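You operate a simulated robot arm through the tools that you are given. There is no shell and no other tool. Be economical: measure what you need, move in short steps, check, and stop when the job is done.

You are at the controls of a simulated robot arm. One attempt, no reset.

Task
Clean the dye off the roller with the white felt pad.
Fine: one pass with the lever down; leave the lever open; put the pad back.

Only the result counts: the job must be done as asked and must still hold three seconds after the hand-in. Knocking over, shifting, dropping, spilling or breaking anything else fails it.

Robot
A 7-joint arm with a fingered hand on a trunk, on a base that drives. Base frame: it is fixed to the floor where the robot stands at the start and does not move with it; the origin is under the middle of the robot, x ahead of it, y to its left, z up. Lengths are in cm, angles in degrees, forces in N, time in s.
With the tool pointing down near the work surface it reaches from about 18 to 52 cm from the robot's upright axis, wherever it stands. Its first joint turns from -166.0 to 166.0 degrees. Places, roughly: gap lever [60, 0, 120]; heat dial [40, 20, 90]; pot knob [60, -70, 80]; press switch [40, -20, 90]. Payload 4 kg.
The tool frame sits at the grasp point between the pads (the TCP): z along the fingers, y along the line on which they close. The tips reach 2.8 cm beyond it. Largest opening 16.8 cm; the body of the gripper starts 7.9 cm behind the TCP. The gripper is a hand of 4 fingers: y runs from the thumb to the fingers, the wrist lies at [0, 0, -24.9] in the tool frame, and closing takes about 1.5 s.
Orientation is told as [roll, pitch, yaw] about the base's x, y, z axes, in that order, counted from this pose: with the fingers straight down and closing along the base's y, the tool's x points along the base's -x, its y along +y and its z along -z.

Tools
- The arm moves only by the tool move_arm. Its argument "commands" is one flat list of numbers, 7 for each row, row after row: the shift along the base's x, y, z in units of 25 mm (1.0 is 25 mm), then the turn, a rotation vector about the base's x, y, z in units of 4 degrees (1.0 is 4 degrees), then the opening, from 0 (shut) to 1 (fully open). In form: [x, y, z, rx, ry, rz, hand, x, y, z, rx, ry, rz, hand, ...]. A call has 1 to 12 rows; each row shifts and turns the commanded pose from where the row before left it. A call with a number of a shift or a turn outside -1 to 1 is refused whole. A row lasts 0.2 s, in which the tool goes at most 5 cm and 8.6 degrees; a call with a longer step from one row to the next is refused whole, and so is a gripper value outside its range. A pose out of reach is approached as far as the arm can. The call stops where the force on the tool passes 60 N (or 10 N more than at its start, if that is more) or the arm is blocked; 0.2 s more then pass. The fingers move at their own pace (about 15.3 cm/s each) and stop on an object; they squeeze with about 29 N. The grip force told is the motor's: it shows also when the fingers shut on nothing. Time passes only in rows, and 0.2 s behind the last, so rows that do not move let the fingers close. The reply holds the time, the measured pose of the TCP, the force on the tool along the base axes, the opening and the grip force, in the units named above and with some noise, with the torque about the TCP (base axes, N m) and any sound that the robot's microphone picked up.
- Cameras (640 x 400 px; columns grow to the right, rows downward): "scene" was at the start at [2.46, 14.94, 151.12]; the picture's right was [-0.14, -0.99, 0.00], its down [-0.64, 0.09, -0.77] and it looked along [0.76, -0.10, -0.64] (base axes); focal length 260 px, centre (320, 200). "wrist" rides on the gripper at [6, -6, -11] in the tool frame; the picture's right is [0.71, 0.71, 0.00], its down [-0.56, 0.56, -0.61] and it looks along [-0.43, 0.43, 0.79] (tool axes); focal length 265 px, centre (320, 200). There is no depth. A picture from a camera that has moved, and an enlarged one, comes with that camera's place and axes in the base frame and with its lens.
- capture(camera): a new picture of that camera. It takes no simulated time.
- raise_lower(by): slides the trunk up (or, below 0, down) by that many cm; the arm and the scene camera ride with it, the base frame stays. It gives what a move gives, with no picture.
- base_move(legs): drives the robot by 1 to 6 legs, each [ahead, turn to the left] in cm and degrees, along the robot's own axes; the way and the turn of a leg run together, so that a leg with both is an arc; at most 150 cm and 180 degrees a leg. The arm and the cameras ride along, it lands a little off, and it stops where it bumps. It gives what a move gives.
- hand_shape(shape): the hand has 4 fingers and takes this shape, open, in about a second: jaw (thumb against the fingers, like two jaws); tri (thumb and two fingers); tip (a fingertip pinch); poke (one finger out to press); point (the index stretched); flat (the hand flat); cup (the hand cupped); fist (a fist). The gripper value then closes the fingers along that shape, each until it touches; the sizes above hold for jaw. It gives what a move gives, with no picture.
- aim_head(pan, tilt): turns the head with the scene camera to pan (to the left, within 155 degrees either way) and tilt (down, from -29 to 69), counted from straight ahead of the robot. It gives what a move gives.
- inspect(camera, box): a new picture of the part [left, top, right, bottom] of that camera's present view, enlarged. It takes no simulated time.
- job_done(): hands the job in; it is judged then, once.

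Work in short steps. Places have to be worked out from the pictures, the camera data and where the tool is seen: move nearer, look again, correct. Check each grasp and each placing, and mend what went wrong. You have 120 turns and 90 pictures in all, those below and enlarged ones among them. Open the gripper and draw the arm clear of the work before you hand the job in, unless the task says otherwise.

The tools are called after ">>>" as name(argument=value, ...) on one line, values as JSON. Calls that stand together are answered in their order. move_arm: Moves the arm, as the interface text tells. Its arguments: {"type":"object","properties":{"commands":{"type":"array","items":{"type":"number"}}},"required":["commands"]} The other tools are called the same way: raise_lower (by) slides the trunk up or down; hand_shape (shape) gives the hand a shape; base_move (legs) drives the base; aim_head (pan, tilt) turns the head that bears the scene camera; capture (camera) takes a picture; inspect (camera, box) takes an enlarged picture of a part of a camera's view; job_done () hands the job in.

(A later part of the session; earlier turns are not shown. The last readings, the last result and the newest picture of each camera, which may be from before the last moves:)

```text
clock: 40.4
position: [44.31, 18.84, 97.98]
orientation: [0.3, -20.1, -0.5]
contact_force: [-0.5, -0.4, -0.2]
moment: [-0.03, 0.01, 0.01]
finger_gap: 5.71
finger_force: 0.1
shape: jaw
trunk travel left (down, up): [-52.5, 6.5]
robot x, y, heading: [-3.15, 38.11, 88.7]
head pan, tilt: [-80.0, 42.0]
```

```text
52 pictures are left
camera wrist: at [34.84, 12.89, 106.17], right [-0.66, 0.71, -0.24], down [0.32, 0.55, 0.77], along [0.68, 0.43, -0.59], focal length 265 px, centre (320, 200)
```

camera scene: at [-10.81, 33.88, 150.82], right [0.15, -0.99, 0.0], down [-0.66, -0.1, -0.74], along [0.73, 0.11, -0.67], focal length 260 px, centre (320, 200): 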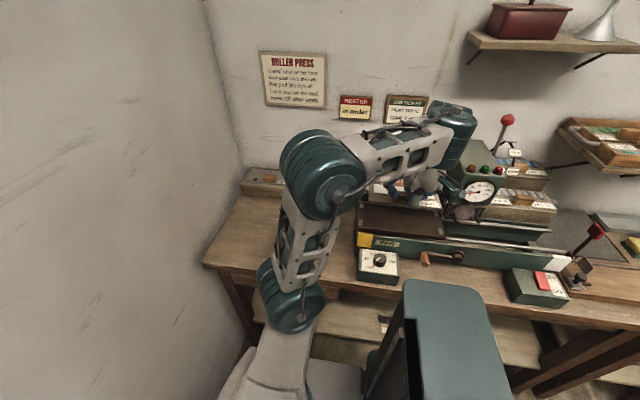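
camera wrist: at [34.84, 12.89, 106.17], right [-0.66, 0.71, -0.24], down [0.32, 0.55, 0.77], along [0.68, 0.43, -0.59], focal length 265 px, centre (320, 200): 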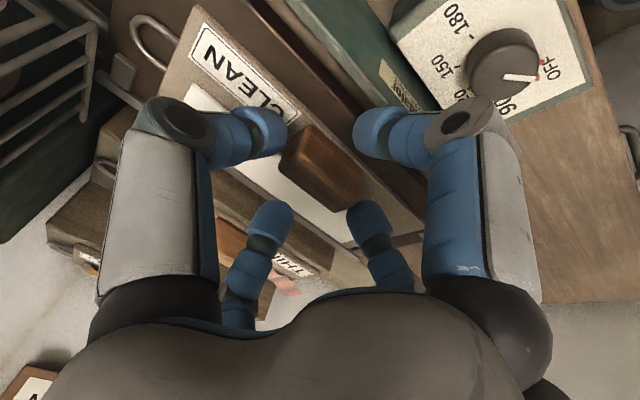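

Released cleanly. I raise the hand straight up and move it aside to see the bed.

>>> move_arm(commands=[0, 0, 0.4, 0, 0, 0, 0.34, 0, 0, 1, 0, 0, 0, 0.34, 0, 0, 1, 0, 0, 0, 0.34, 0, 0, 1, 0, 0, 0, 0.34, 0, 0, 1, 0, 0, 0, 0.34, 0, 1, 1, 0, 0, 0, 0.34, -0.5, 1, 0, 0, 0, 0, 0.34, -0.5, 1, 0, 0, 0, 0, 0.34, -0.5, 1, 0, 0, 0, 0, 0.34, -0.5, 1, 0, 0, 0, 0, 0.34, 0, 1, 0, 0, 0, 0, 0.34, 0, 1, 0, 0, 0, 0, 0.34])

>>> inspect(camera="scene", box=[345, 160, 505, 260])

>>> inspect(camera="scene", box=[425, 90, 585, 190])

```text
clock: 43.0
position: [39.28, 36.34, 111.47]
orientation: [0.1, -19.9, -0.6]
contact_force: [-0.7, -0.4, 0.4]
moment: [0.01, 0.02, -0.02]
finger_gap: 5.7
finger_force: 0.1
shape: jaw
trunk travel left (down, up): [-52.5, 6.5]
robot x, y, heading: [-2.77, 38.21, 88.9]
head pan, tilt: [-80.0, 42.0]
```

```text
4.00 times, centred on (425, 210) of scene
camera zoom: at [-10.83, 33.91, 150.82], right [0.15, -0.99, 0.0], down [-0.66, -0.1, -0.74], along [0.73, 0.11, -0.67], focal length 1040 px, centre (-100, 160)
```

zoom: 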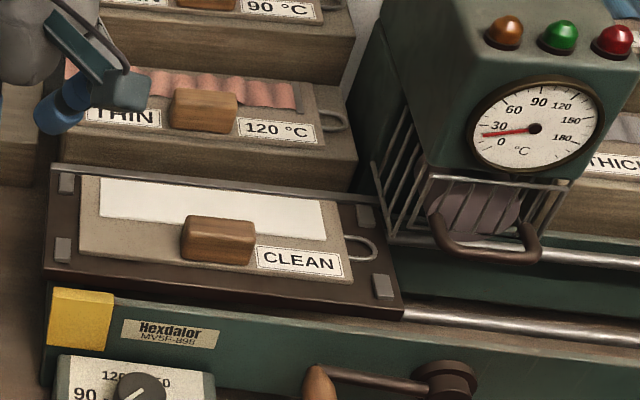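

```text
4.00 times, centred on (505, 140) of scene
camera zoom: at [-10.83, 33.91, 150.82], right [0.15, -0.99, 0.0], down [-0.66, -0.1, -0.74], along [0.73, 0.11, -0.67], focal length 1040 px, centre (-420, 440)
```

zoom: 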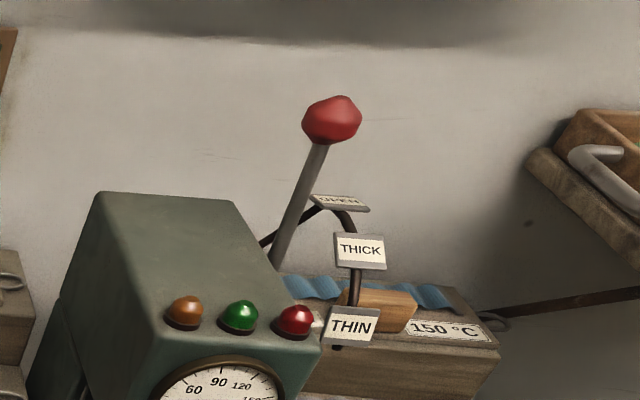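

The pad lies flat on the bed, dial at OFF, roller cold. Lever: ball ≈(61.3, −5.1, 120.4), pivot ≈(60, 108), swinging toward me down to THIN. I retract the hand and drive back along the table to y≈−3.

>>> move_arm(commands=[-1, 0, 0.5, 0, 0, 0, 0.34, -1, 0, 0.5, 0, 0, 0, 0.34, -1, 0, 0.5, 0, 0, 0, 0.34, -0.5, 0, 0.5, 0, 0, 0, 0.2])

>>> base_move(legs=[[-41, 0]])

>>> aim_head(pan=-95, tilt=42)

>>> capture(camera="scene")

```text
clock: 44.0
position: [29.98, 36.84, 116.62]
orientation: [-0.3, -20.3, -1.4]
contact_force: [0.6, 3.1, -0.1]
moment: [-0.21, -0.03, -0.07]
finger_gap: 3.37
finger_force: 0.0
shape: jaw
trunk travel left (down, up): [-52.5, 6.5]
robot x, y, heading: [-2.56, 38.74, 88.6]
head pan, tilt: [-80.0, 42.0]
```

```text
clock: 46.6
position: [29.45, -4.11, 116.71]
orientation: [-0.3, -20.1, 0.8]
contact_force: [-0.1, 0.8, 0.6]
moment: [-0.02, -0.04, -0.01]
finger_gap: 3.37
finger_force: 0.0
shape: jaw
trunk travel left (down, up): [-52.5, 6.5]
robot x, y, heading: [-3.29, -3.36, 89.2]
head pan, tilt: [-80.0, 42.0]
```

```text
clock: 47.4
position: [29.45, -4.03, 116.65]
orientation: [-0.4, -20.3, 0.9]
contact_force: [0.6, 0.3, -0.4]
moment: [-0.01, 0.01, -0.04]
finger_gap: 3.37
finger_force: 0.0
shape: jaw
trunk travel left (down, up): [-52.5, 6.5]
robot x, y, heading: [-3.43, -3.44, 89.2]
head pan, tilt: [-95.0, 42.0]
```

```text
49 pictures are left
camera scene: at [-12.01, -9.15, 150.83], right [-0.1, -0.99, 0.01], down [-0.66, 0.06, -0.75], along [0.74, -0.08, -0.67], focal length 260 px, centre (320, 200)
```

scene: 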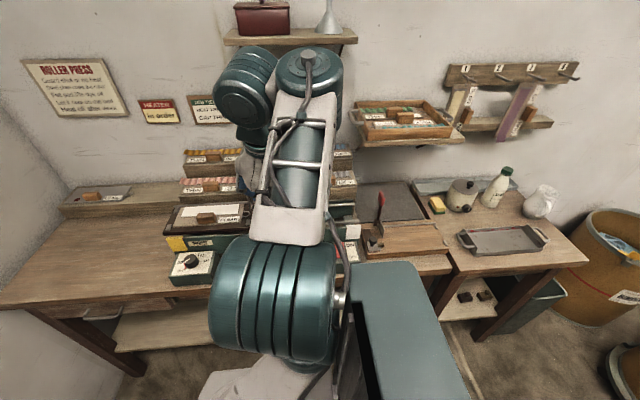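

A shelf (z≈137, x>63.5) hangs above the lever, so a slim hooked finger with a tilted hand is best. I try the "point" shape and look.

>>> hand_shape(shape="point")

>>> move_arm(commands=[1, 0, 0, 0, -1, 0, 0, 1, 0, 0, 0, -1, 0, 0, 0, 0, 0, 0, -1, 0, 0, 0, 0, 0, 0, -1, 0, 0, 0, 0, 0, 0, -1, 0, 0, 0, 0, 0, 0, 0, 0, 0, 0, 0, 0, 0, 0, 0, 0])

>>> capture(camera="wrist")

```text
clock: 48.3
position: [29.48, -3.9, 116.69]
orientation: [-0.3, -20.2, 0.9]
contact_force: [-0.3, -0.3, 0.6]
moment: [0.01, 0.02, 0.01]
finger_gap: 0.01
finger_force: 0.0
shape: point
trunk travel left (down, up): [-52.5, 6.5]
robot x, y, heading: [-3.75, -3.18, 89.5]
head pan, tilt: [-95.0, 42.0]
```

```text
clock: 49.9
position: [34.82, -4.75, 116.42]
orientation: [-0.1, -40.0, 0.8]
contact_force: [-0.3, 0.6, -0.6]
moment: [-0.02, 0.01, 0.02]
finger_gap: 0.01
finger_force: 0.1
shape: point
trunk travel left (down, up): [-52.5, 6.5]
robot x, y, heading: [-3.53, -3.18, 89.3]
head pan, tilt: [-95.0, 42.0]
```

```text
48 pictures are left
camera wrist: at [23.21, -10.85, 121.09], right [-0.55, 0.7, -0.46], down [0.03, 0.56, 0.83], along [0.83, 0.44, -0.33], focal length 265 px, centre (320, 200)
```

wrist: 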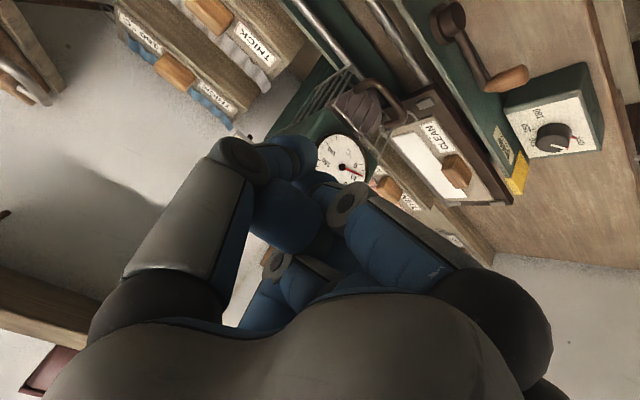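

I set the opening to 1 in this shape to see the index stretched.

>>> move_arm(commands=[0, 0, 0, 0, 0, 0, 1, 0, 0, 0, 0, 0, 0, 1, 0, 0, 0, 0, 0, 0, 1, 0, 0, 0, 0, 0, 0, 1, 0, 0, 0, 0, 0, 0, 1])

>>> capture(camera="wrist")

```text
clock: 51.1
position: [34.76, -4.6, 116.52]
orientation: [-0.1, -40.0, 0.7]
contact_force: [0.1, -0.6, -0.2]
moment: [0.01, 0.0, -0.01]
finger_gap: 0.01
finger_force: 0.0
shape: point
trunk travel left (down, up): [-52.5, 6.5]
robot x, y, heading: [-3.85, -3.38, 89.2]
head pan, tilt: [-95.0, 42.0]
```

```text
47 pictures are left
camera wrist: at [23.2, -10.85, 121.1], right [-0.55, 0.7, -0.46], down [0.03, 0.56, 0.83], along [0.83, 0.44, -0.33], focal length 265 px, centre (320, 200)
```

wrist: 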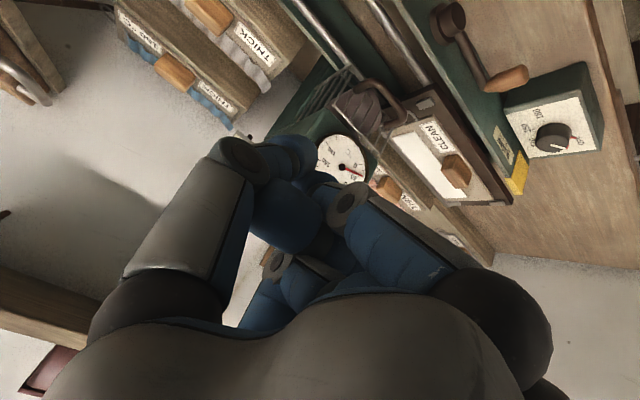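

Housing sits just left of the lever (y≈−3.3), so a straddling grip would hit it low down. I'll use closed jaw fingers as a hook/pusher with 60° tilt; set that up and look.

>>> hand_shape(shape="jaw")

>>> move_arm(commands=[0, 0, 1, 0, -1, 0, 0, 0, 0, 1, 0, -1, 0, 0, 0, 0, 1, 0, -1, 0, 0, 0, 0, 1, 0, -1, 0, 0, 1, 0, 0.5, 0, -1, 0, 0, 1, 0, 0, 0, 0, 0, 0, 1, 0, 0, 0, 0, 0, 0, 1, 0, 0, 0, 0, 0, 0])

>>> capture(camera="wrist")

>>> capture(camera="scene")

```text
clock: 52.0
position: [34.78, -4.77, 116.7]
orientation: [-0.1, -40.1, 0.7]
contact_force: [-0.3, 0.8, -0.7]
moment: [-0.02, -0.01, 0.0]
finger_gap: 16.76
finger_force: 0.0
shape: jaw
trunk travel left (down, up): [-52.5, 6.5]
robot x, y, heading: [-3.27, -3.26, 89.3]
head pan, tilt: [-95.0, 42.0]
```

```text
clock: 53.8
position: [44.84, -4.78, 127.74]
orientation: [-0.7, -59.9, 1.3]
contact_force: [-0.5, -0.3, 0.4]
moment: [0.01, -0.01, -0.02]
finger_gap: 0.01
finger_force: 29.0
shape: jaw
trunk travel left (down, up): [-52.5, 6.5]
robot x, y, heading: [-3.12, -3.53, 88.9]
head pan, tilt: [-95.0, 42.0]
```

```text
46 pictures are left
camera wrist: at [32.36, -10.91, 128.08], right [-0.36, 0.7, -0.62], down [-0.26, 0.56, 0.79], along [0.9, 0.44, -0.02], focal length 265 px, centre (320, 200)
```

wrist: 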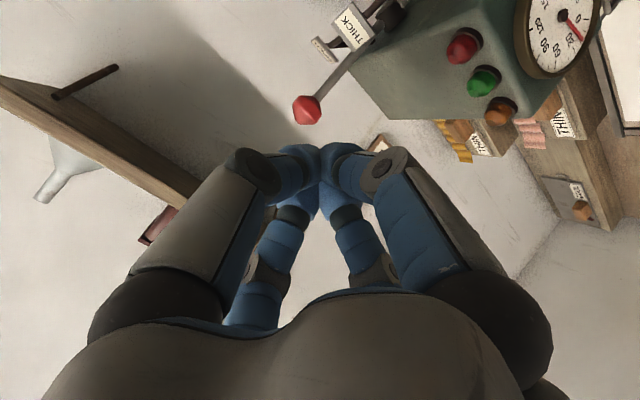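

```text
45 pictures are left
camera scene: at [-11.41, -10.12, 150.82], right [-0.1, -0.99, 0.0], down [-0.67, 0.07, -0.74], along [0.74, -0.07, -0.67], focal length 260 px, centre (320, 200)
```

scene: 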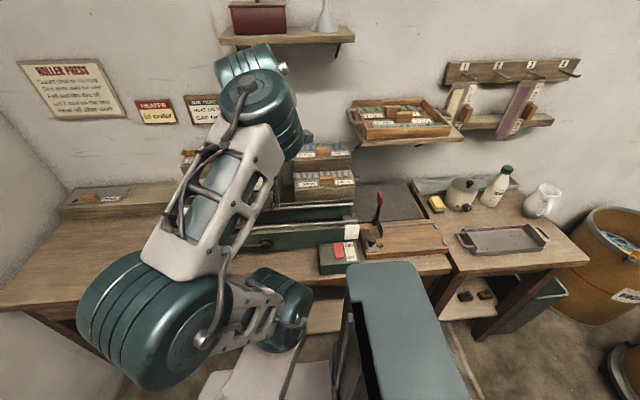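

Ball confirmed at (61.3, −4.9, 120.4). I move the closed fingers over the ball to hover just behind it, keeping clear of the shelf.

>>> move_arm(commands=[1, -0.1, 0, 0, 0, 0, 0, 1, -0.1, 0, 0, 0, 0, 0, 1, -0.1, 0, 0, 0, 0, 0, 1, 0, 0, 0, 0, 0, 0, 1, 0, 0, 0, 0, 0, 0, 1, 0, -0.2, 0, 0, 0, 0, 1, 0, -0.2, 0, 0, 0, 0, 0.4, 0, -0.2, 0, 0, 0, 0])

>>> capture(camera="wrist")

>>> capture(camera="scene")

```text
clock: 55.6
position: [63.35, -5.59, 126.36]
orientation: [-0.7, -60.0, 1.2]
contact_force: [0.5, 0.3, -0.3]
moment: [0.0, 0.0, 0.02]
finger_gap: 0.01
finger_force: 28.7
shape: jaw
trunk travel left (down, up): [-52.5, 6.5]
robot x, y, heading: [-3.54, -3.23, 89.3]
head pan, tilt: [-95.0, 42.0]
```

```text
44 pictures are left
camera wrist: at [50.94, -11.71, 126.71], right [-0.36, 0.7, -0.62], down [-0.26, 0.56, 0.79], along [0.9, 0.44, -0.02], focal length 265 px, centre (320, 200)
```

wrist: 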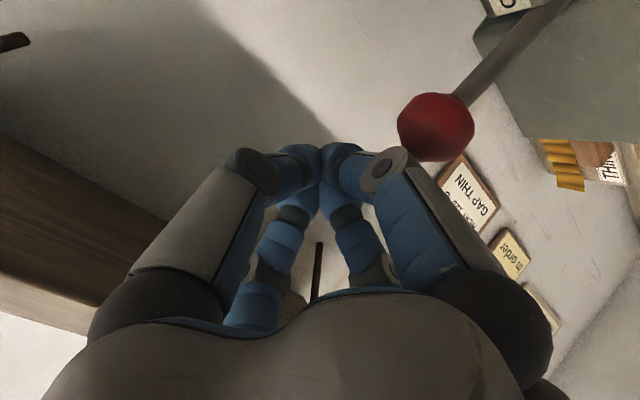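

```text
43 pictures are left
camera scene: at [-11.41, -10.14, 150.82], right [-0.1, -0.99, 0.0], down [-0.67, 0.07, -0.74], along [0.74, -0.07, -0.67], focal length 260 px, centre (320, 200)
```

scene: 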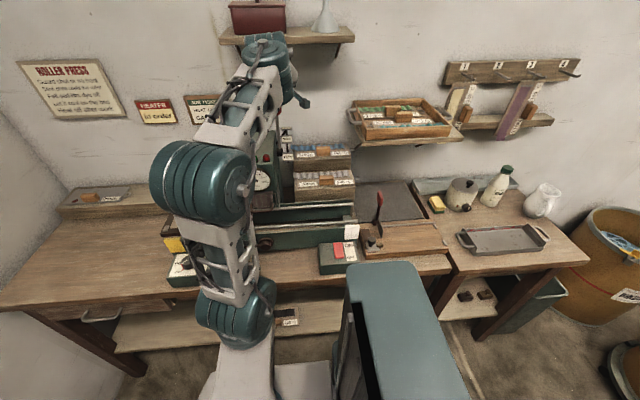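

Clear of everything; ball is just below-left of the fingertips. I lower behind it and pull toward me in small steps to about mid-way.

>>> move_arm(commands=[0, 0.08, -0.8, 0, 0, 0, 0, -0.4, 0, -0.15, 0, 0, 0, 0, -0.4, 0, -0.15, 0, 0, 0, 0, -0.5, 0, -0.2, 0, 0, 0, 0, -0.5, 0, -0.2, 0, 0, 0, 0, -0.6, 0, -0.2, 0, 0, 0, 0, -0.6, 0, -0.2, 0, 0, 0, 0])

>>> capture(camera="wrist")

```text
clock: 56.6
position: [60.24, -6.43, 124.64]
orientation: [-2.1, -62.4, 1.3]
contact_force: [1.7, -9.6, 19.2]
moment: [-0.15, 0.28, 0.11]
finger_gap: 0.0
finger_force: 29.2
shape: jaw
trunk travel left (down, up): [-52.5, 6.5]
robot x, y, heading: [-3.46, -3.41, 88.9]
head pan, tilt: [-95.0, 42.0]
stopped in row 5: the force on the tool passed its limit at 62 N (the readings are from after the stop); the commanded pose is now the measured one
```

```text
42 pictures are left
camera wrist: at [47.68, -12.34, 124.54], right [-0.32, 0.7, -0.64], down [-0.28, 0.58, 0.77], along [0.91, 0.42, 0.01], focal length 265 px, centre (320, 200)
```

wrist: 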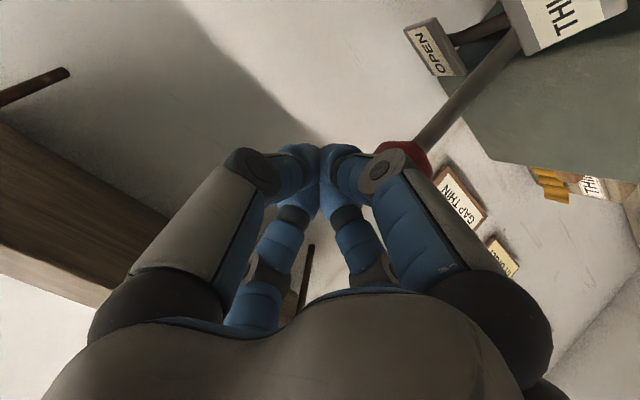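

The splayed knuckles ride on top of the ball instead of hooking it. I back off and instead will cage the ball with open fingers at 45° tilt.

>>> move_arm(commands=[-0.2, 0, 1, 0, 0, 0, 0, -1, 0.2, 0.5, 0, 0, 0, 0, -1, 0.2, 0, 0, 0, 0, 0, -1, 0.2, 0, 0, 0, 0, 0, -1, 0.2, 0, 0, 1, 0, 0.2, 0, 0, 0, 0, 1, 0, 0.37, 0, 0, 0, 0, 1, 0, 0.37, 0, 0, 0, 0, 1, 0, 0.37, 0, 0, 0, 0, 0.3, 0, 0.37])

>>> capture(camera="wrist")

```text
clock: 58.6
position: [49.71, -4.1, 128.01]
orientation: [-1.2, -44.5, 0.8]
contact_force: [0.6, 0.4, 0.2]
moment: [-0.01, 0.01, 0.0]
finger_gap: 6.2
finger_force: 0.1
shape: jaw
trunk travel left (down, up): [-52.5, 6.5]
robot x, y, heading: [-3.21, -3.35, 88.8]
head pan, tilt: [-95.0, 42.0]
```

```text
41 pictures are left
camera wrist: at [37.73, -10.04, 131.75], right [-0.5, 0.7, -0.51], down [-0.03, 0.57, 0.82], along [0.86, 0.43, -0.26], focal length 265 px, centre (320, 200)
```

wrist: 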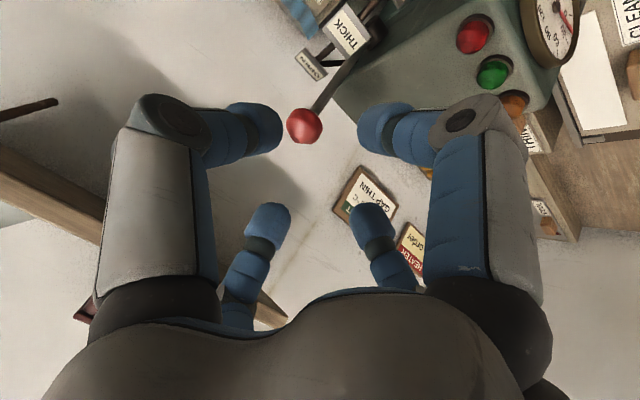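

Ball seen at (61, −4.3, 120). I align along the finger axis and approach most of the way.

>>> move_arm(commands=[0.68, -0.08, 0.68, 0, 0, 0, 0.37, 0.87, 0, -0.87, 0, 0, 0, 0.37, 0.87, 0, -0.87, 0, 0, 0, 0.37, 0.6, 0, -0.6, 0, 0, 0, 0.37])

>>> capture(camera="wrist")

```text
clock: 59.6
position: [57.45, -4.29, 123.95]
orientation: [-1.3, -44.6, 0.7]
contact_force: [-0.1, 0.3, 0.1]
moment: [0.03, 0.02, 0.0]
finger_gap: 6.2
finger_force: 0.2
shape: jaw
trunk travel left (down, up): [-52.5, 6.5]
robot x, y, heading: [-3.71, -3.37, 88.8]
head pan, tilt: [-95.0, 42.0]
```

```text
40 pictures are left
camera wrist: at [45.44, -10.17, 127.66], right [-0.5, 0.7, -0.51], down [-0.03, 0.57, 0.82], along [0.86, 0.43, -0.26], focal length 265 px, centre (320, 200)
```

wrist: 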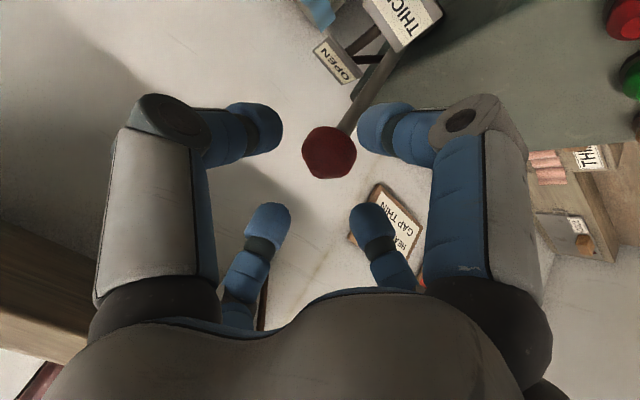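

Ball is centred within the fingers and about 5 cm ahead. I advance the last 3.7 cm with a slight y correction.

>>> move_arm(commands=[0.5, 0.15, -0.5, 0, 0, 0, 0.37, 0.54, 0, -0.54, 0, 0, 0, 0.37])

>>> capture(camera="wrist")

```text
clock: 60.2
position: [60.04, -3.85, 121.27]
orientation: [-1.3, -44.6, 0.7]
contact_force: [0.4, 0.3, -0.4]
moment: [-0.02, -0.01, 0.0]
finger_gap: 6.18
finger_force: 0.1
shape: jaw
trunk travel left (down, up): [-52.5, 6.5]
robot x, y, heading: [-3.65, -3.41, 89.0]
head pan, tilt: [-95.0, 42.0]
```

```text
39 pictures are left
camera wrist: at [48.0, -9.78, 124.87], right [-0.5, 0.7, -0.51], down [-0.03, 0.57, 0.82], along [0.86, 0.43, -0.26], focal length 265 px, centre (320, 200)
```

wrist: 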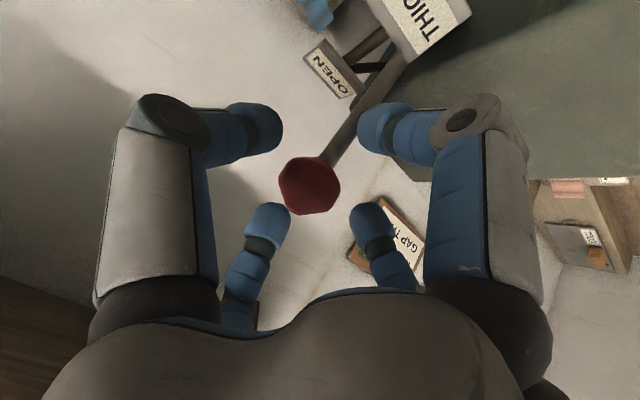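

Ball sits ~1 cm toward the upper finger and slightly too deep; I shift +x 1.6 cm, then close onto it.

>>> move_arm(commands=[0.62, 0, -0.1, 0, 0, 0, 0.37, 0, 0, 0, 0, 0, 0, 0.2, 0, 0, 0, 0, 0, 0, 0.1, 0, 0, 0, 0, 0, 0, 0, 0, 0, 0, 0, 0, 0, 0])

>>> capture(camera="wrist")

```text
clock: 61.4
position: [61.45, -3.5, 120.64]
orientation: [-1.3, -44.0, 0.9]
contact_force: [-7.1, 14.7, -20.6]
moment: [1.3, 0.29, -0.4]
finger_gap: 1.4
finger_force: 28.7
shape: jaw
trunk travel left (down, up): [-52.5, 6.5]
robot x, y, heading: [-3.82, -3.36, 89.4]
head pan, tilt: [-95.0, 42.0]
```

```text
38 pictures are left
camera wrist: at [49.48, -9.56, 124.47], right [-0.51, 0.7, -0.5], down [-0.03, 0.57, 0.82], along [0.86, 0.43, -0.27], focal length 265 px, centre (320, 200)
```

wrist: 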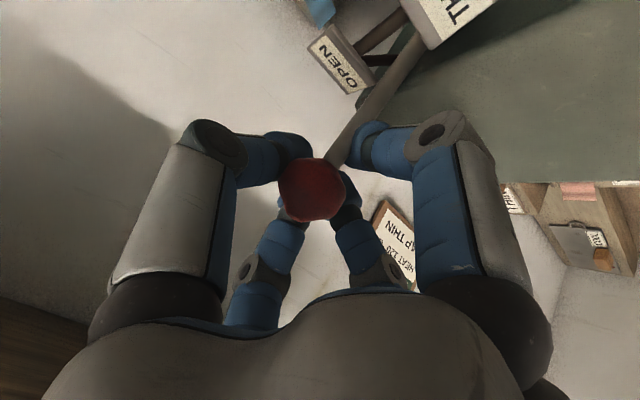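

The fingers cage the ball. I loosen slightly and drag the lever along its arc toward me.

>>> move_arm(commands=[0, 0, 0, 0, 0, 0, 0.2, -0.35, 0, 0.03, 0, 0, 0, 0.2, -0.5, 0, 0.02, 0, 0, 0, 0.2, -0.53, 0, -0.05, 0, 0, 0, 0.2, -0.6, 0, -0.18, 0, 0, 0, 0.2, -0.62, 0, -0.22, 0, 0, 0, 0.2, -0.56, 0, -0.32, 0, 0, 0, 0.2, -0.56, 0, -0.36, 0, 0, 0, 0.2])

>>> capture(camera="wrist")

```text
clock: 63.2
position: [51.68, -4.36, 118.34]
orientation: [-1.7, -44.7, 0.2]
contact_force: [-1.8, -0.4, -0.2]
moment: [0.1, 0.02, 0.06]
finger_gap: 3.36
finger_force: 0.0
shape: jaw
trunk travel left (down, up): [-52.5, 6.5]
robot x, y, heading: [-3.37, -3.35, 88.8]
head pan, tilt: [-95.0, 42.0]
```

```text
37 pictures are left
camera wrist: at [39.71, -10.12, 122.06], right [-0.49, 0.71, -0.51], down [-0.03, 0.57, 0.82], along [0.87, 0.42, -0.26], focal length 265 px, centre (320, 200)
```

wrist: 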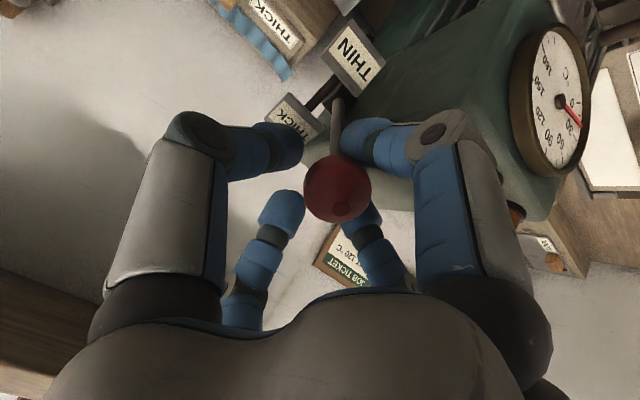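

The lever is now around THICK, ball ≈(51.8, −4, 117). I release, back off, make the hand more vertical and close it to push the ball the rest of the way down.

>>> move_arm(commands=[0, 0, 0, 0, 0, 0, 0.4, 0, 0, 0, 0, 0, 0, 0.4, 0, 0, 0, 0, 0, 0, 0.4, -0.7, 0, 0.7, 0, 0, 0, 0.4, -0.7, 0, 0.7, 0, 0, 0, 0.4, -0.7, 0, 0.7, 0, 1, 0, 0.4, 0, 0, 0.6, 0, 1, 0, 0.2, 0, 0, 0, 0, 1, 0, 0, 0, 0, 0, 0, 1, 0, 0, 0, 0, 0, 0, 1, 0, 0])

>>> capture(camera="wrist")

```text
clock: 65.4
position: [48.86, -5.5, 125.94]
orientation: [-2.8, -32.2, 0.6]
contact_force: [0.4, -0.7, -0.3]
moment: [-0.01, -0.01, 0.0]
finger_gap: 0.0
finger_force: 28.9
shape: jaw
out of reach, approached as far as the arm can: row 8, 9, 10
trunk travel left (down, up): [-52.5, 6.5]
robot x, y, heading: [-3.49, -3.49, 89.0]
head pan, tilt: [-95.0, 42.0]
```

```text
36 pictures are left
camera wrist: at [37.79, -11.2, 132.25], right [-0.59, 0.7, -0.41], down [0.15, 0.59, 0.79], along [0.8, 0.4, -0.45], focal length 265 px, centre (320, 200)
```

wrist: 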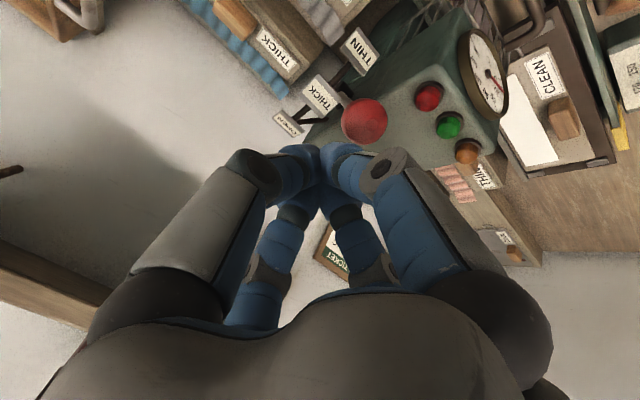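

Lever holds near THICK. I bring the closed tips onto the top-back of the ball.

>>> move_arm(commands=[0.55, 0.2, -0.7, 0, 0, 0, 0, 0, 0, -0.6, 0, 0, 0, 0])

>>> capture(camera="wrist")

```text
clock: 66.0
position: [50.22, -4.88, 122.61]
orientation: [-2.8, -32.4, 0.9]
contact_force: [-1.6, 0.2, -0.8]
moment: [0.01, -0.04, 0.01]
finger_gap: 0.0
finger_force: 28.4
shape: jaw
trunk travel left (down, up): [-52.5, 6.5]
robot x, y, heading: [-3.71, -3.24, 89.0]
head pan, tilt: [-95.0, 42.0]
```

```text
35 pictures are left
camera wrist: at [39.17, -10.46, 128.91], right [-0.59, 0.7, -0.41], down [0.15, 0.59, 0.79], along [0.79, 0.41, -0.45], focal length 265 px, centre (320, 200)
```

wrist: 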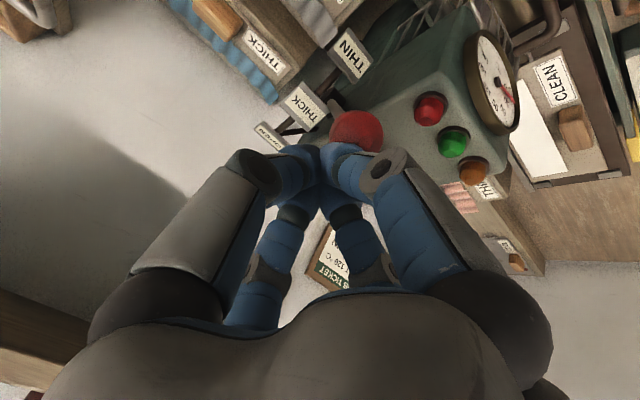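

Tips rest over the ball; I push it down along the arc, watching the force.

>>> move_arm(commands=[-0.2, -0.1, -0.4, 0, 0, 0, 0, -0.25, -0.1, -0.4, 0, 0, 0, 0, -0.25, 0, -0.4, 0, 0, 0, 0, -0.2, 0, -0.5, 0, 0, 0, 0, -0.15, 0, -0.5, 0, 0, 0, 0, -0.1, 0, -0.5, 0, 0, 0, 0, -0.05, 0, -0.4, 0, 0, 0, 0])

>>> capture(camera="wrist")

```text
clock: 67.6
position: [47.1, -6.79, 115.37]
orientation: [-2.9, -32.9, -0.3]
contact_force: [3.7, -25.5, 38.0]
moment: [-0.27, -0.02, 0.01]
finger_gap: 0.0
finger_force: 29.3
shape: jaw
trunk travel left (down, up): [-52.5, 6.5]
robot x, y, heading: [-3.52, -3.38, 88.8]
head pan, tilt: [-95.0, 42.0]
```

```text
34 pictures are left
camera wrist: at [35.94, -12.17, 121.57], right [-0.57, 0.71, -0.41], down [0.15, 0.59, 0.8], along [0.81, 0.39, -0.44], focal length 265 px, centre (320, 200)
```

wrist: 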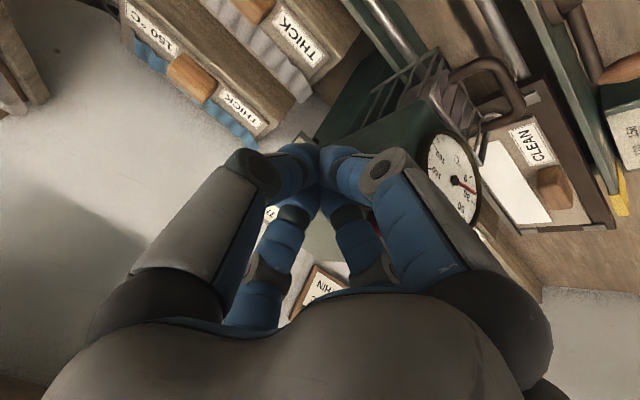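

Firm contact (38 N); I lift off and look at where the lever stands.

>>> move_arm(commands=[0, 0, 1, 0, 0, 0, 0, 0, 0, 1, 0, 0, 0, 0, -0.5, 0, 0.6, 0, 0, 0, 0, -1, 0, 0, 0, 0, 0, 0, -1, 0, 0, 0, 0, 0, 0])

>>> capture(camera="wrist")

```text
clock: 68.8
position: [40.95, -5.52, 121.34]
orientation: [-2.7, -32.5, 0.5]
contact_force: [-0.4, -0.4, 0.5]
moment: [-0.01, 0.03, -0.02]
finger_gap: 0.0
finger_force: 29.4
shape: jaw
trunk travel left (down, up): [-52.5, 6.5]
robot x, y, heading: [-3.31, -3.42, 88.7]
head pan, tilt: [-95.0, 42.0]
```

```text
33 pictures are left
camera wrist: at [29.9, -11.08, 127.7], right [-0.59, 0.7, -0.41], down [0.15, 0.59, 0.79], along [0.8, 0.4, -0.45], focal length 265 px, centre (320, 200)
```

wrist: 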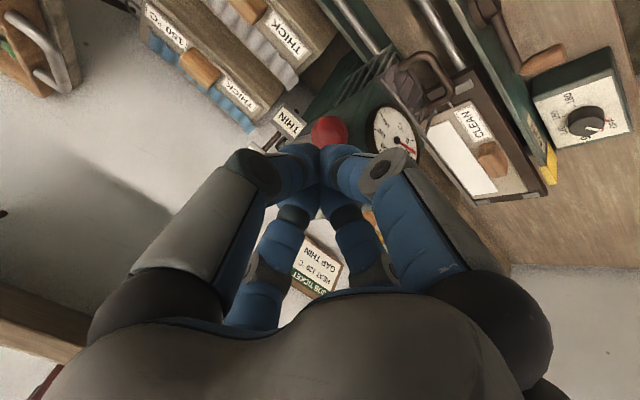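

>>> inspect(camera="wrist", box=[240, 80, 400, 180])

>>> inspect(camera="scene", box=[230, 140, 390, 290])

```text
4.00 times, centred on (320, 130) of wrist
camera zoom: at [29.9, -11.08, 127.7], right [-0.59, 0.7, -0.41], down [0.15, 0.59, 0.79], along [0.8, 0.4, -0.45], focal length 1062 px, centre (320, 480)
```

zoom: 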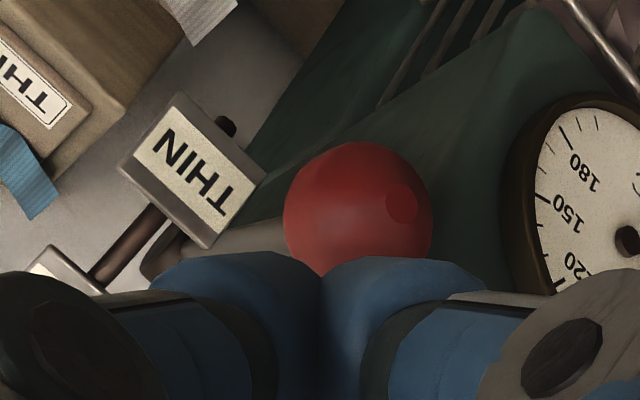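

```text
2.67 times, centred on (310, 215) of scene
camera zoom: at [-11.53, -10.17, 150.81], right [-0.1, -0.99, 0.0], down [-0.67, 0.07, -0.74], along [0.74, -0.08, -0.67], focal length 693 px, centre (347, 160)
```

zoom: 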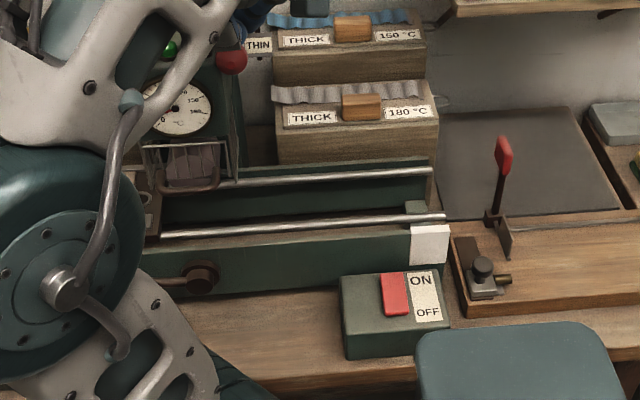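

Lever is at THIN (ball ≈(47.6, 111.7)). The press switch rocker works out at ≈(36.6, −20.9, 86); I go there and look closely at its state.

>>> move_arm(commands=[-0.5, -0.6, 0, 0, 0, 0, 0, -0.5, -0.8, 0, 0, 0, 0, 0, -0.5, -1, 0, 0, 0, 0, 0, 0, -1, -0.4, 0, 1, 0, 0, 0, -1, -1, 0, 1, 0, 0, 0, -1, -1, 0, 1, 0, 0, 0, -0.5, -1, 0, 1, 0, 0, 0, 0, -1, 0, 1, 0, 0, 0, 0, -1, 0, 0, 0, 0, 0, 0, -1, 0, 0, 0, 0])

>>> capture(camera="wrist")

>>> capture(camera="scene")

```text
clock: 71.0
position: [37.22, -20.1, 105.39]
orientation: [-2.6, -12.3, 0.5]
contact_force: [-0.5, 0.0, 0.4]
moment: [-0.05, 0.0, -0.01]
finger_gap: 0.0
finger_force: 28.7
shape: jaw
trunk travel left (down, up): [-52.5, 6.5]
robot x, y, heading: [-3.45, -3.29, 89.1]
head pan, tilt: [-95.0, 42.0]
```

```text
30 pictures are left
camera wrist: at [29.03, -25.78, 115.17], right [-0.69, 0.7, -0.18], down [0.41, 0.59, 0.69], along [0.59, 0.4, -0.7], focal length 265 px, centre (320, 200)
```

wrist: 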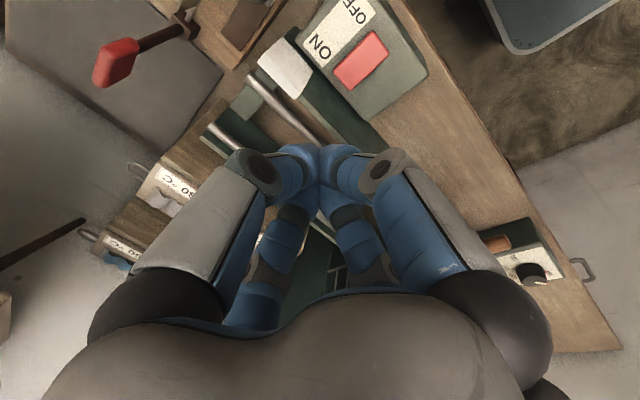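

```text
29 pictures are left
camera scene: at [-11.46, -10.14, 150.82], right [-0.1, -0.99, 0.0], down [-0.67, 0.07, -0.74], along [0.74, -0.08, -0.67], focal length 260 px, centre (320, 200)
```

scene: 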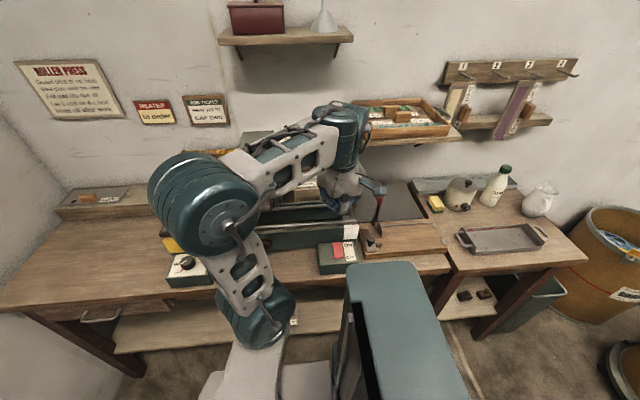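

>>> inspect(camera="wrist", box=[290, 0, 450, 125])

>>> inspect(camera="scene", box=[300, 220, 380, 280])

```text
3.20 times, centred on (370, 62) of wrist
camera zoom: at [29.03, -25.78, 115.17], right [-0.69, 0.7, -0.18], down [0.41, 0.59, 0.69], along [0.59, 0.4, -0.7], focal length 849 px, centre (160, 640)
```

zoom: 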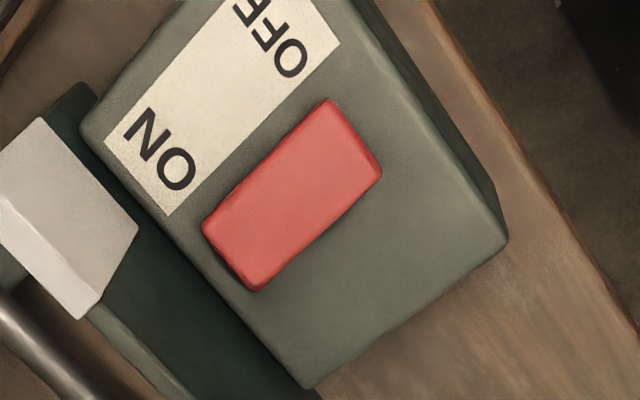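

```text
6.67 times, centred on (340, 250) of scene
camera zoom: at [-11.46, -10.14, 150.82], right [-0.1, -0.99, 0.0], down [-0.67, 0.07, -0.74], along [0.74, -0.08, -0.67], focal length 1732 px, centre (187, -133)
```

zoom: 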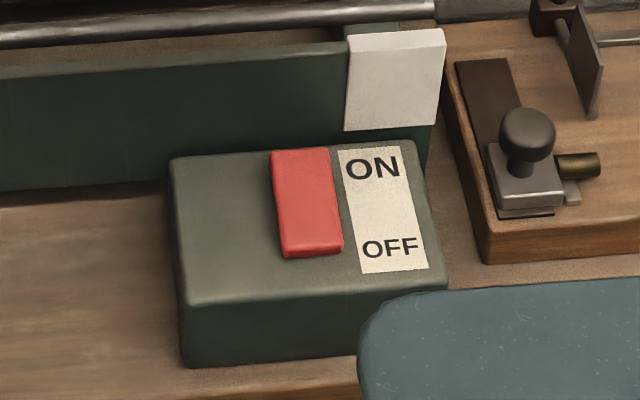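

Rocker confirmed: x 33.5–39, y≈−20.5, top z≈86, seemingly OFF. I'll press its ON (far) end with the closed fingertips, as the press drive; descend above it first.

>>> move_arm(commands=[0.1, -0.16, -1, 0, 0, 0, 0, 0, 0, -1, 0, 0, 0, 0, 0, 0, -1, 0, 0, 0, 0, 0, 0, -1, 0, 0, 0, 0, 0, 0, -1, 0, 0, 0, 0])

>>> move_arm(commands=[0, 0, -0.4, 0, 0, 0, 0, 0, 0, -0.3, 0, 0, 0, 0, 0, 0, -0.3, 0, 0, 0, 0, 0, 0, -0.2, 0, 0, 0, 0])

>>> inspect(camera="scene", box=[230, 180, 390, 280])

```text
clock: 72.2
position: [37.33, -20.89, 92.85]
orientation: [-2.5, -12.5, 0.4]
contact_force: [0.5, 0.2, -0.6]
moment: [0.0, 0.0, 0.02]
finger_gap: 0.0
finger_force: 28.9
shape: jaw
trunk travel left (down, up): [-52.5, 6.5]
robot x, y, heading: [-3.49, -3.67, 89.1]
head pan, tilt: [-95.0, 42.0]
```

```text
clock: 73.2
position: [37.25, -20.82, 90.06]
orientation: [-2.7, -12.5, 0.3]
contact_force: [-12.0, 0.6, 20.6]
moment: [0.09, -0.34, 0.01]
finger_gap: 0.01
finger_force: 29.0
shape: jaw
trunk travel left (down, up): [-52.5, 6.5]
robot x, y, heading: [-3.54, -3.59, 88.8]
head pan, tilt: [-95.0, 42.0]
```

```text
4.00 times, centred on (310, 230) of scene
camera zoom: at [-11.76, -10.07, 150.85], right [-0.1, -0.99, 0.0], down [-0.66, 0.07, -0.74], along [0.74, -0.08, -0.67], focal length 1040 px, centre (360, 80)
```

zoom: 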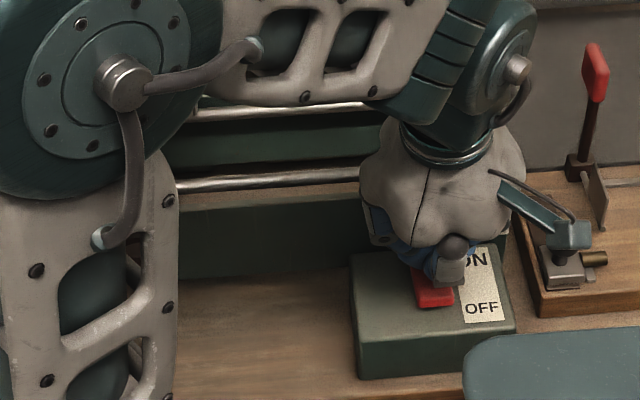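

Contact on the rocker's ON end (20 N). I press a little further until it flips.

>>> move_arm(commands=[0, 0, -0.2, 0, 0, 0, 0, 0, 0, -0.2, 0, 0, 0, 0, 0, 0, -0.2, 0, 0, 0, 0, 0, 0, 0, 0, 0, 0, 0])

>>> inspect(camera="scene", box=[230, 180, 390, 280])

```text
clock: 73.7
position: [37.36, -20.88, 90.02]
orientation: [-3.4, -13.1, 0.6]
contact_force: [-21.2, 10.5, 39.2]
moment: [0.32, -0.5, 0.15]
finger_gap: 0.0
finger_force: 29.2
shape: jaw
trunk travel left (down, up): [-52.5, 6.5]
robot x, y, heading: [-3.55, -3.11, 88.8]
head pan, tilt: [-95.0, 42.0]
stopped in row 2: the force on the tool passed its limit at 67 N (the readings are from after the stop); the commanded pose is now the measured one
```

```text
4.00 times, centred on (310, 230) of scene
camera zoom: at [-12.06, -9.85, 150.82], right [-0.1, -0.99, 0.0], down [-0.66, 0.07, -0.75], along [0.74, -0.08, -0.67], focal length 1040 px, centre (360, 80)
```

zoom: 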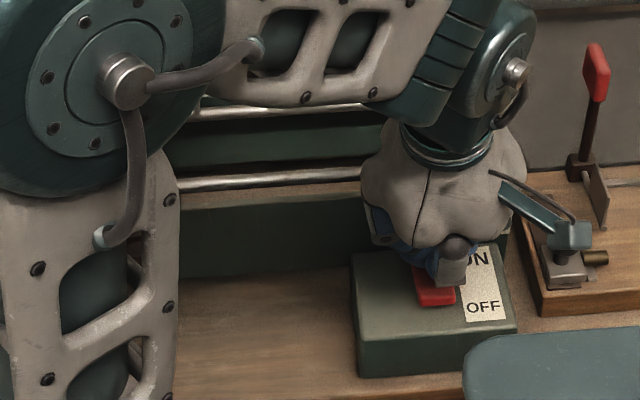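

It bottoms out. I lift and inspect the rocker and lamps.

>>> move_arm(commands=[0, 0, 1, 0, 0, 0, 0, 0, 0, 1, 0, 0, 0, 0, 0, 0, 1, 0, 0, 0, 0, 0, 0, 1, 0, 0, 0, 0, 0, 0, 1, 0, 0, 0, 0, 0, 0, 1, 0, 0, 0, 0])

>>> inspect(camera="wrist", box=[290, 0, 450, 125])

>>> capture(camera="scene")

```text
clock: 75.1
position: [37.7, -21.06, 104.94]
orientation: [-3.1, -12.9, 0.6]
contact_force: [-0.5, 0.1, 0.0]
moment: [0.0, 0.01, 0.02]
finger_gap: 0.02
finger_force: 29.4
shape: jaw
trunk travel left (down, up): [-52.5, 6.5]
robot x, y, heading: [-3.37, -3.49, 88.9]
head pan, tilt: [-95.0, 42.0]
```

```text
3.20 times, centred on (370, 62) of wrist
camera zoom: at [29.4, -26.57, 114.57], right [-0.69, 0.7, -0.2], down [0.41, 0.6, 0.69], along [0.6, 0.4, -0.69], focal length 849 px, centre (160, 640)
```

zoom: 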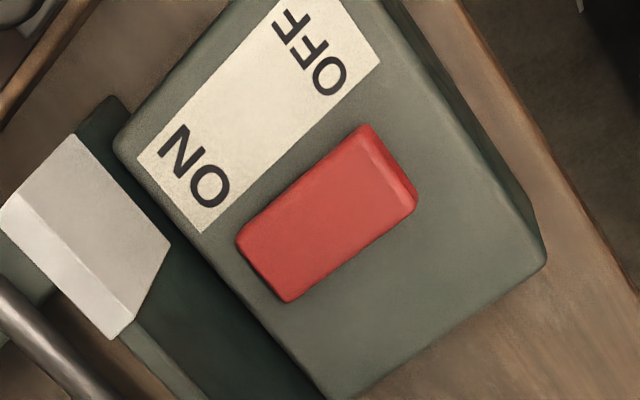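

```text
23 pictures are left
camera scene: at [-11.48, -10.14, 150.81], right [-0.1, -0.99, 0.0], down [-0.67, 0.07, -0.74], along [0.74, -0.08, -0.67], focal length 260 px, centre (320, 200)
```

scene: 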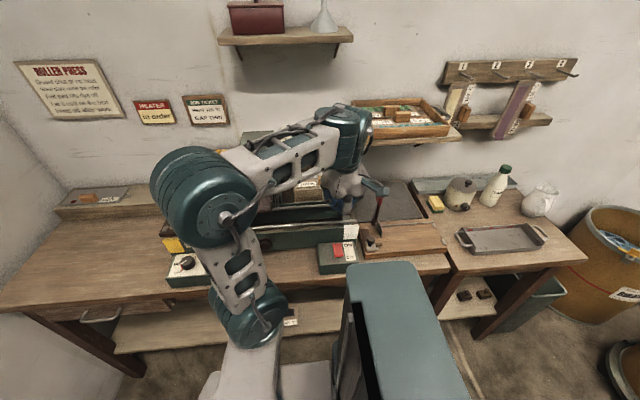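

The rocker flipped to ON. I move the hand back to the viewing spot above the press to see whether the bed runs.

>>> move_arm(commands=[0, 0, 1, 0, -1, 0, 0, 0, 0, 1, 0, -1, 0, 0, 0, 0.5, 1, 0, -1, 0, 0, -0.5, 1, 1, 0, -1, 0, 0, -0.5, 1, 1, 0, -1, 0, 0, 0, 1, 1, 0, 0, 0, 0, 0, 1, 0, 0, 0, 0, 0, 0, 1, 0, 0, 0, 0, 0])

>>> capture(camera="wrist")

```text
clock: 76.9
position: [35.3, -7.34, 119.77]
orientation: [-3.5, -33.0, 0.7]
contact_force: [-0.7, 0.1, -0.3]
moment: [0.0, -0.02, 0.0]
finger_gap: 0.0
finger_force: 28.7
shape: jaw
trunk travel left (down, up): [-52.5, 6.5]
robot x, y, heading: [-3.48, -3.31, 88.8]
head pan, tilt: [-95.0, 42.0]
```

```text
22 pictures are left
camera wrist: at [24.18, -12.75, 126.04], right [-0.58, 0.7, -0.42], down [0.15, 0.59, 0.79], along [0.8, 0.4, -0.45], focal length 265 px, centre (320, 200)
```

wrist: 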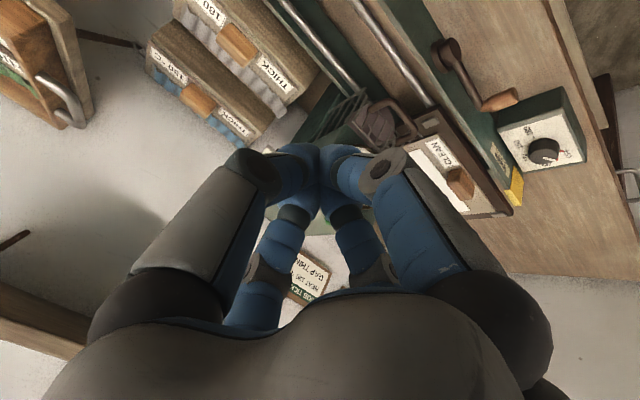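

Bed seems not to have moved. I wait 2 s and look again before deciding on the crank.

>>> move_arm(commands=[0, 0, 0, 0, 0, 0, 0, 0, 0, 0, 0, 0, 0, 0, 0, 0, 0, 0, 0, 0, 0, 0, 0, 0, 0, 0, 0, 0, 0, 0, 0, 0, 0, 0, 0, 0, 0, 0, 0, 0, 0, 0, 0, 0, 0, 0, 0, 0, 0, 0, 0, 0, 0, 0, 0, 0, 0, 0, 0, 0, 0, 0, 0])

>>> inspect(camera="wrist", box=[270, 0, 590, 220])

```text
clock: 78.9
position: [35.36, -7.41, 119.75]
orientation: [-3.3, -32.9, 0.8]
contact_force: [1.0, 0.6, -0.2]
moment: [0.0, 0.02, -0.02]
finger_gap: 0.0
finger_force: 28.9
shape: jaw
trunk travel left (down, up): [-52.5, 6.5]
robot x, y, heading: [-3.34, -3.34, 88.8]
head pan, tilt: [-95.0, 42.0]
```

```text
1.82 times, centred on (430, 110) of wrist
camera zoom: at [24.21, -12.8, 126.02], right [-0.58, 0.7, -0.42], down [0.15, 0.59, 0.79], along [0.8, 0.4, -0.45], focal length 483 px, centre (120, 364)
```

zoom: 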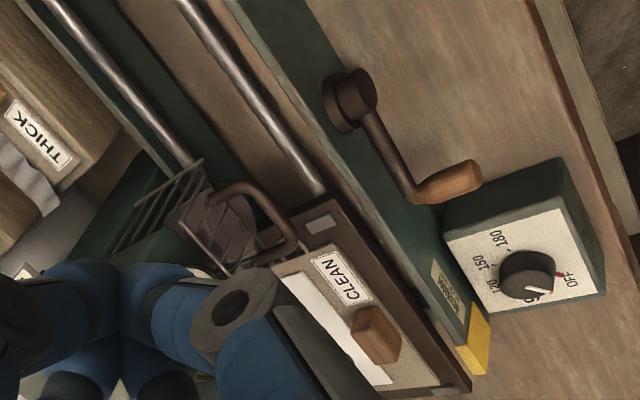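

No automatic drive, so the pass must be made otherwise; I'll test the crank grip at ≈(36, 10.3, 88.7). I straighten the hand and turn it 45° so the fingers straddle the grip diagonally.

>>> move_arm(commands=[0, 0.5, 0, 0, 1, 0, 0.3, 0, 0.5, 0, 0, 1, 0, 0.35, 0, 1, 0, 0, 1, 0, 0.38, 0, 1, 0, 0, 1, 0, 0.38, 0, 1, 0, 0, 1, 0, 0.38, 0, 1, 0, 0, 1, 0, 0.38, 0, 1, 0, 0, 1, 0, 0.38, 0, 1, 0, 0.6, 1, 0, 0.38, 0, 0, 0, 0.2, 0.2, -1, 0.38, 0, 0, 0, 0, 0, -1, 0.38, 0, 0, 0, 0, 0, -1, 0.38, 0, 0, 0, 0, 0, -1, 0.38])

>>> move_arm(commands=[0, 0.1, 0, 0, 0, -1, 0.38, 0, 0, -0.5, 0, 0, -1, 0.38, 0, 0, -1, 0, 0, -1, 0.38, 0, 0, -1, 0, 0, -1, 0.38, 0, 0, -1, 0, 0, -1, 0.38, 0, 0, -1, 0, 0, -1, 0.38, 0, 0, -1, 0, 0, -1, 0.38, 0, 0, -1, 0, 0, 0, 0.38])

>>> capture(camera="wrist")

```text
clock: 81.5
position: [35.21, 10.37, 119.77]
orientation: [0.2, 0.0, -15.5]
contact_force: [-0.2, -0.5, 0.1]
moment: [0.02, -0.04, -0.01]
finger_gap: 6.34
finger_force: 0.1
shape: jaw
trunk travel left (down, up): [-52.5, 6.5]
robot x, y, heading: [-3.68, -3.05, 88.9]
head pan, tilt: [-95.0, 42.0]
```

```text
clock: 83.3
position: [35.06, 10.46, 103.35]
orientation: [0.2, 0.0, -43.6]
contact_force: [0.9, -0.1, -0.1]
moment: [0.0, -0.01, -0.01]
finger_gap: 6.34
finger_force: 0.2
shape: jaw
trunk travel left (down, up): [-52.5, 6.5]
robot x, y, heading: [-3.78, -3.57, 88.9]
head pan, tilt: [-95.0, 42.0]
```

```text
20 pictures are left
camera wrist: at [26.53, 10.25, 114.39], right [-0.02, 1.0, 0.0], down [0.79, 0.02, 0.62], along [0.62, 0.02, -0.79], focal length 265 px, centre (320, 200)
```

wrist: 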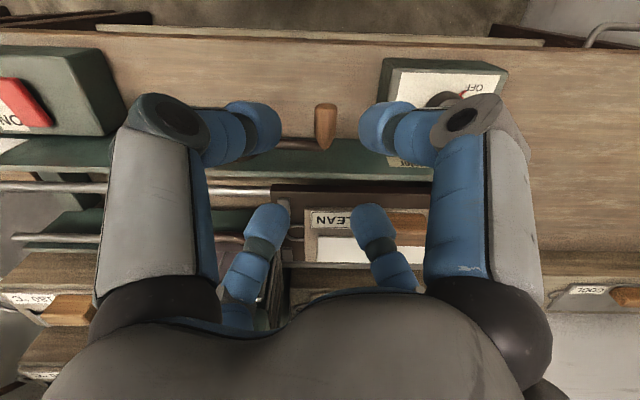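

The grip lies between the finger pairs, centre ≈(36.8, 11.1, 89). I descend to just above it and look again.

>>> move_arm(commands=[0.2, 0.24, -1, 0, 0, 0, 0.36, 0, 0, -1, 0, 0, 0, 0.36, 0, 0, -1, 0, 0, 0, 0.36, 0, 0, -0.8, 0, 0, 0, 0.36])

>>> capture(camera="wrist")

```text
clock: 84.3
position: [35.69, 11.02, 93.94]
orientation: [0.2, 0.0, -43.5]
contact_force: [0.6, -1.1, 0.0]
moment: [-0.01, -0.01, 0.03]
finger_gap: 6.09
finger_force: 0.1
shape: jaw
trunk travel left (down, up): [-52.5, 6.5]
robot x, y, heading: [-3.67, -3.42, 88.9]
head pan, tilt: [-95.0, 42.0]
```

```text
19 pictures are left
camera wrist: at [27.17, 10.84, 104.91], right [-0.03, 1.0, 0.0], down [0.79, 0.02, 0.62], along [0.62, 0.02, -0.79], focal length 265 px, centre (320, 200)
```

wrist: 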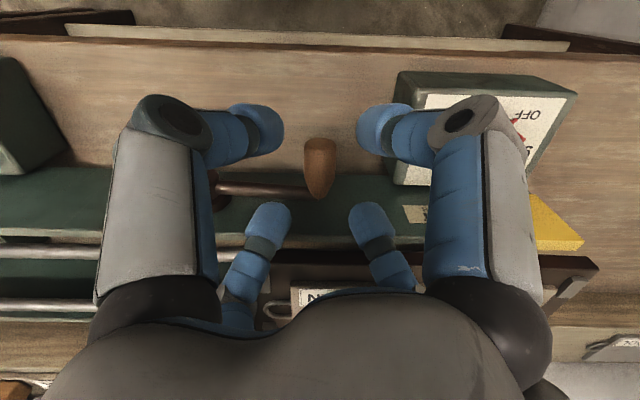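

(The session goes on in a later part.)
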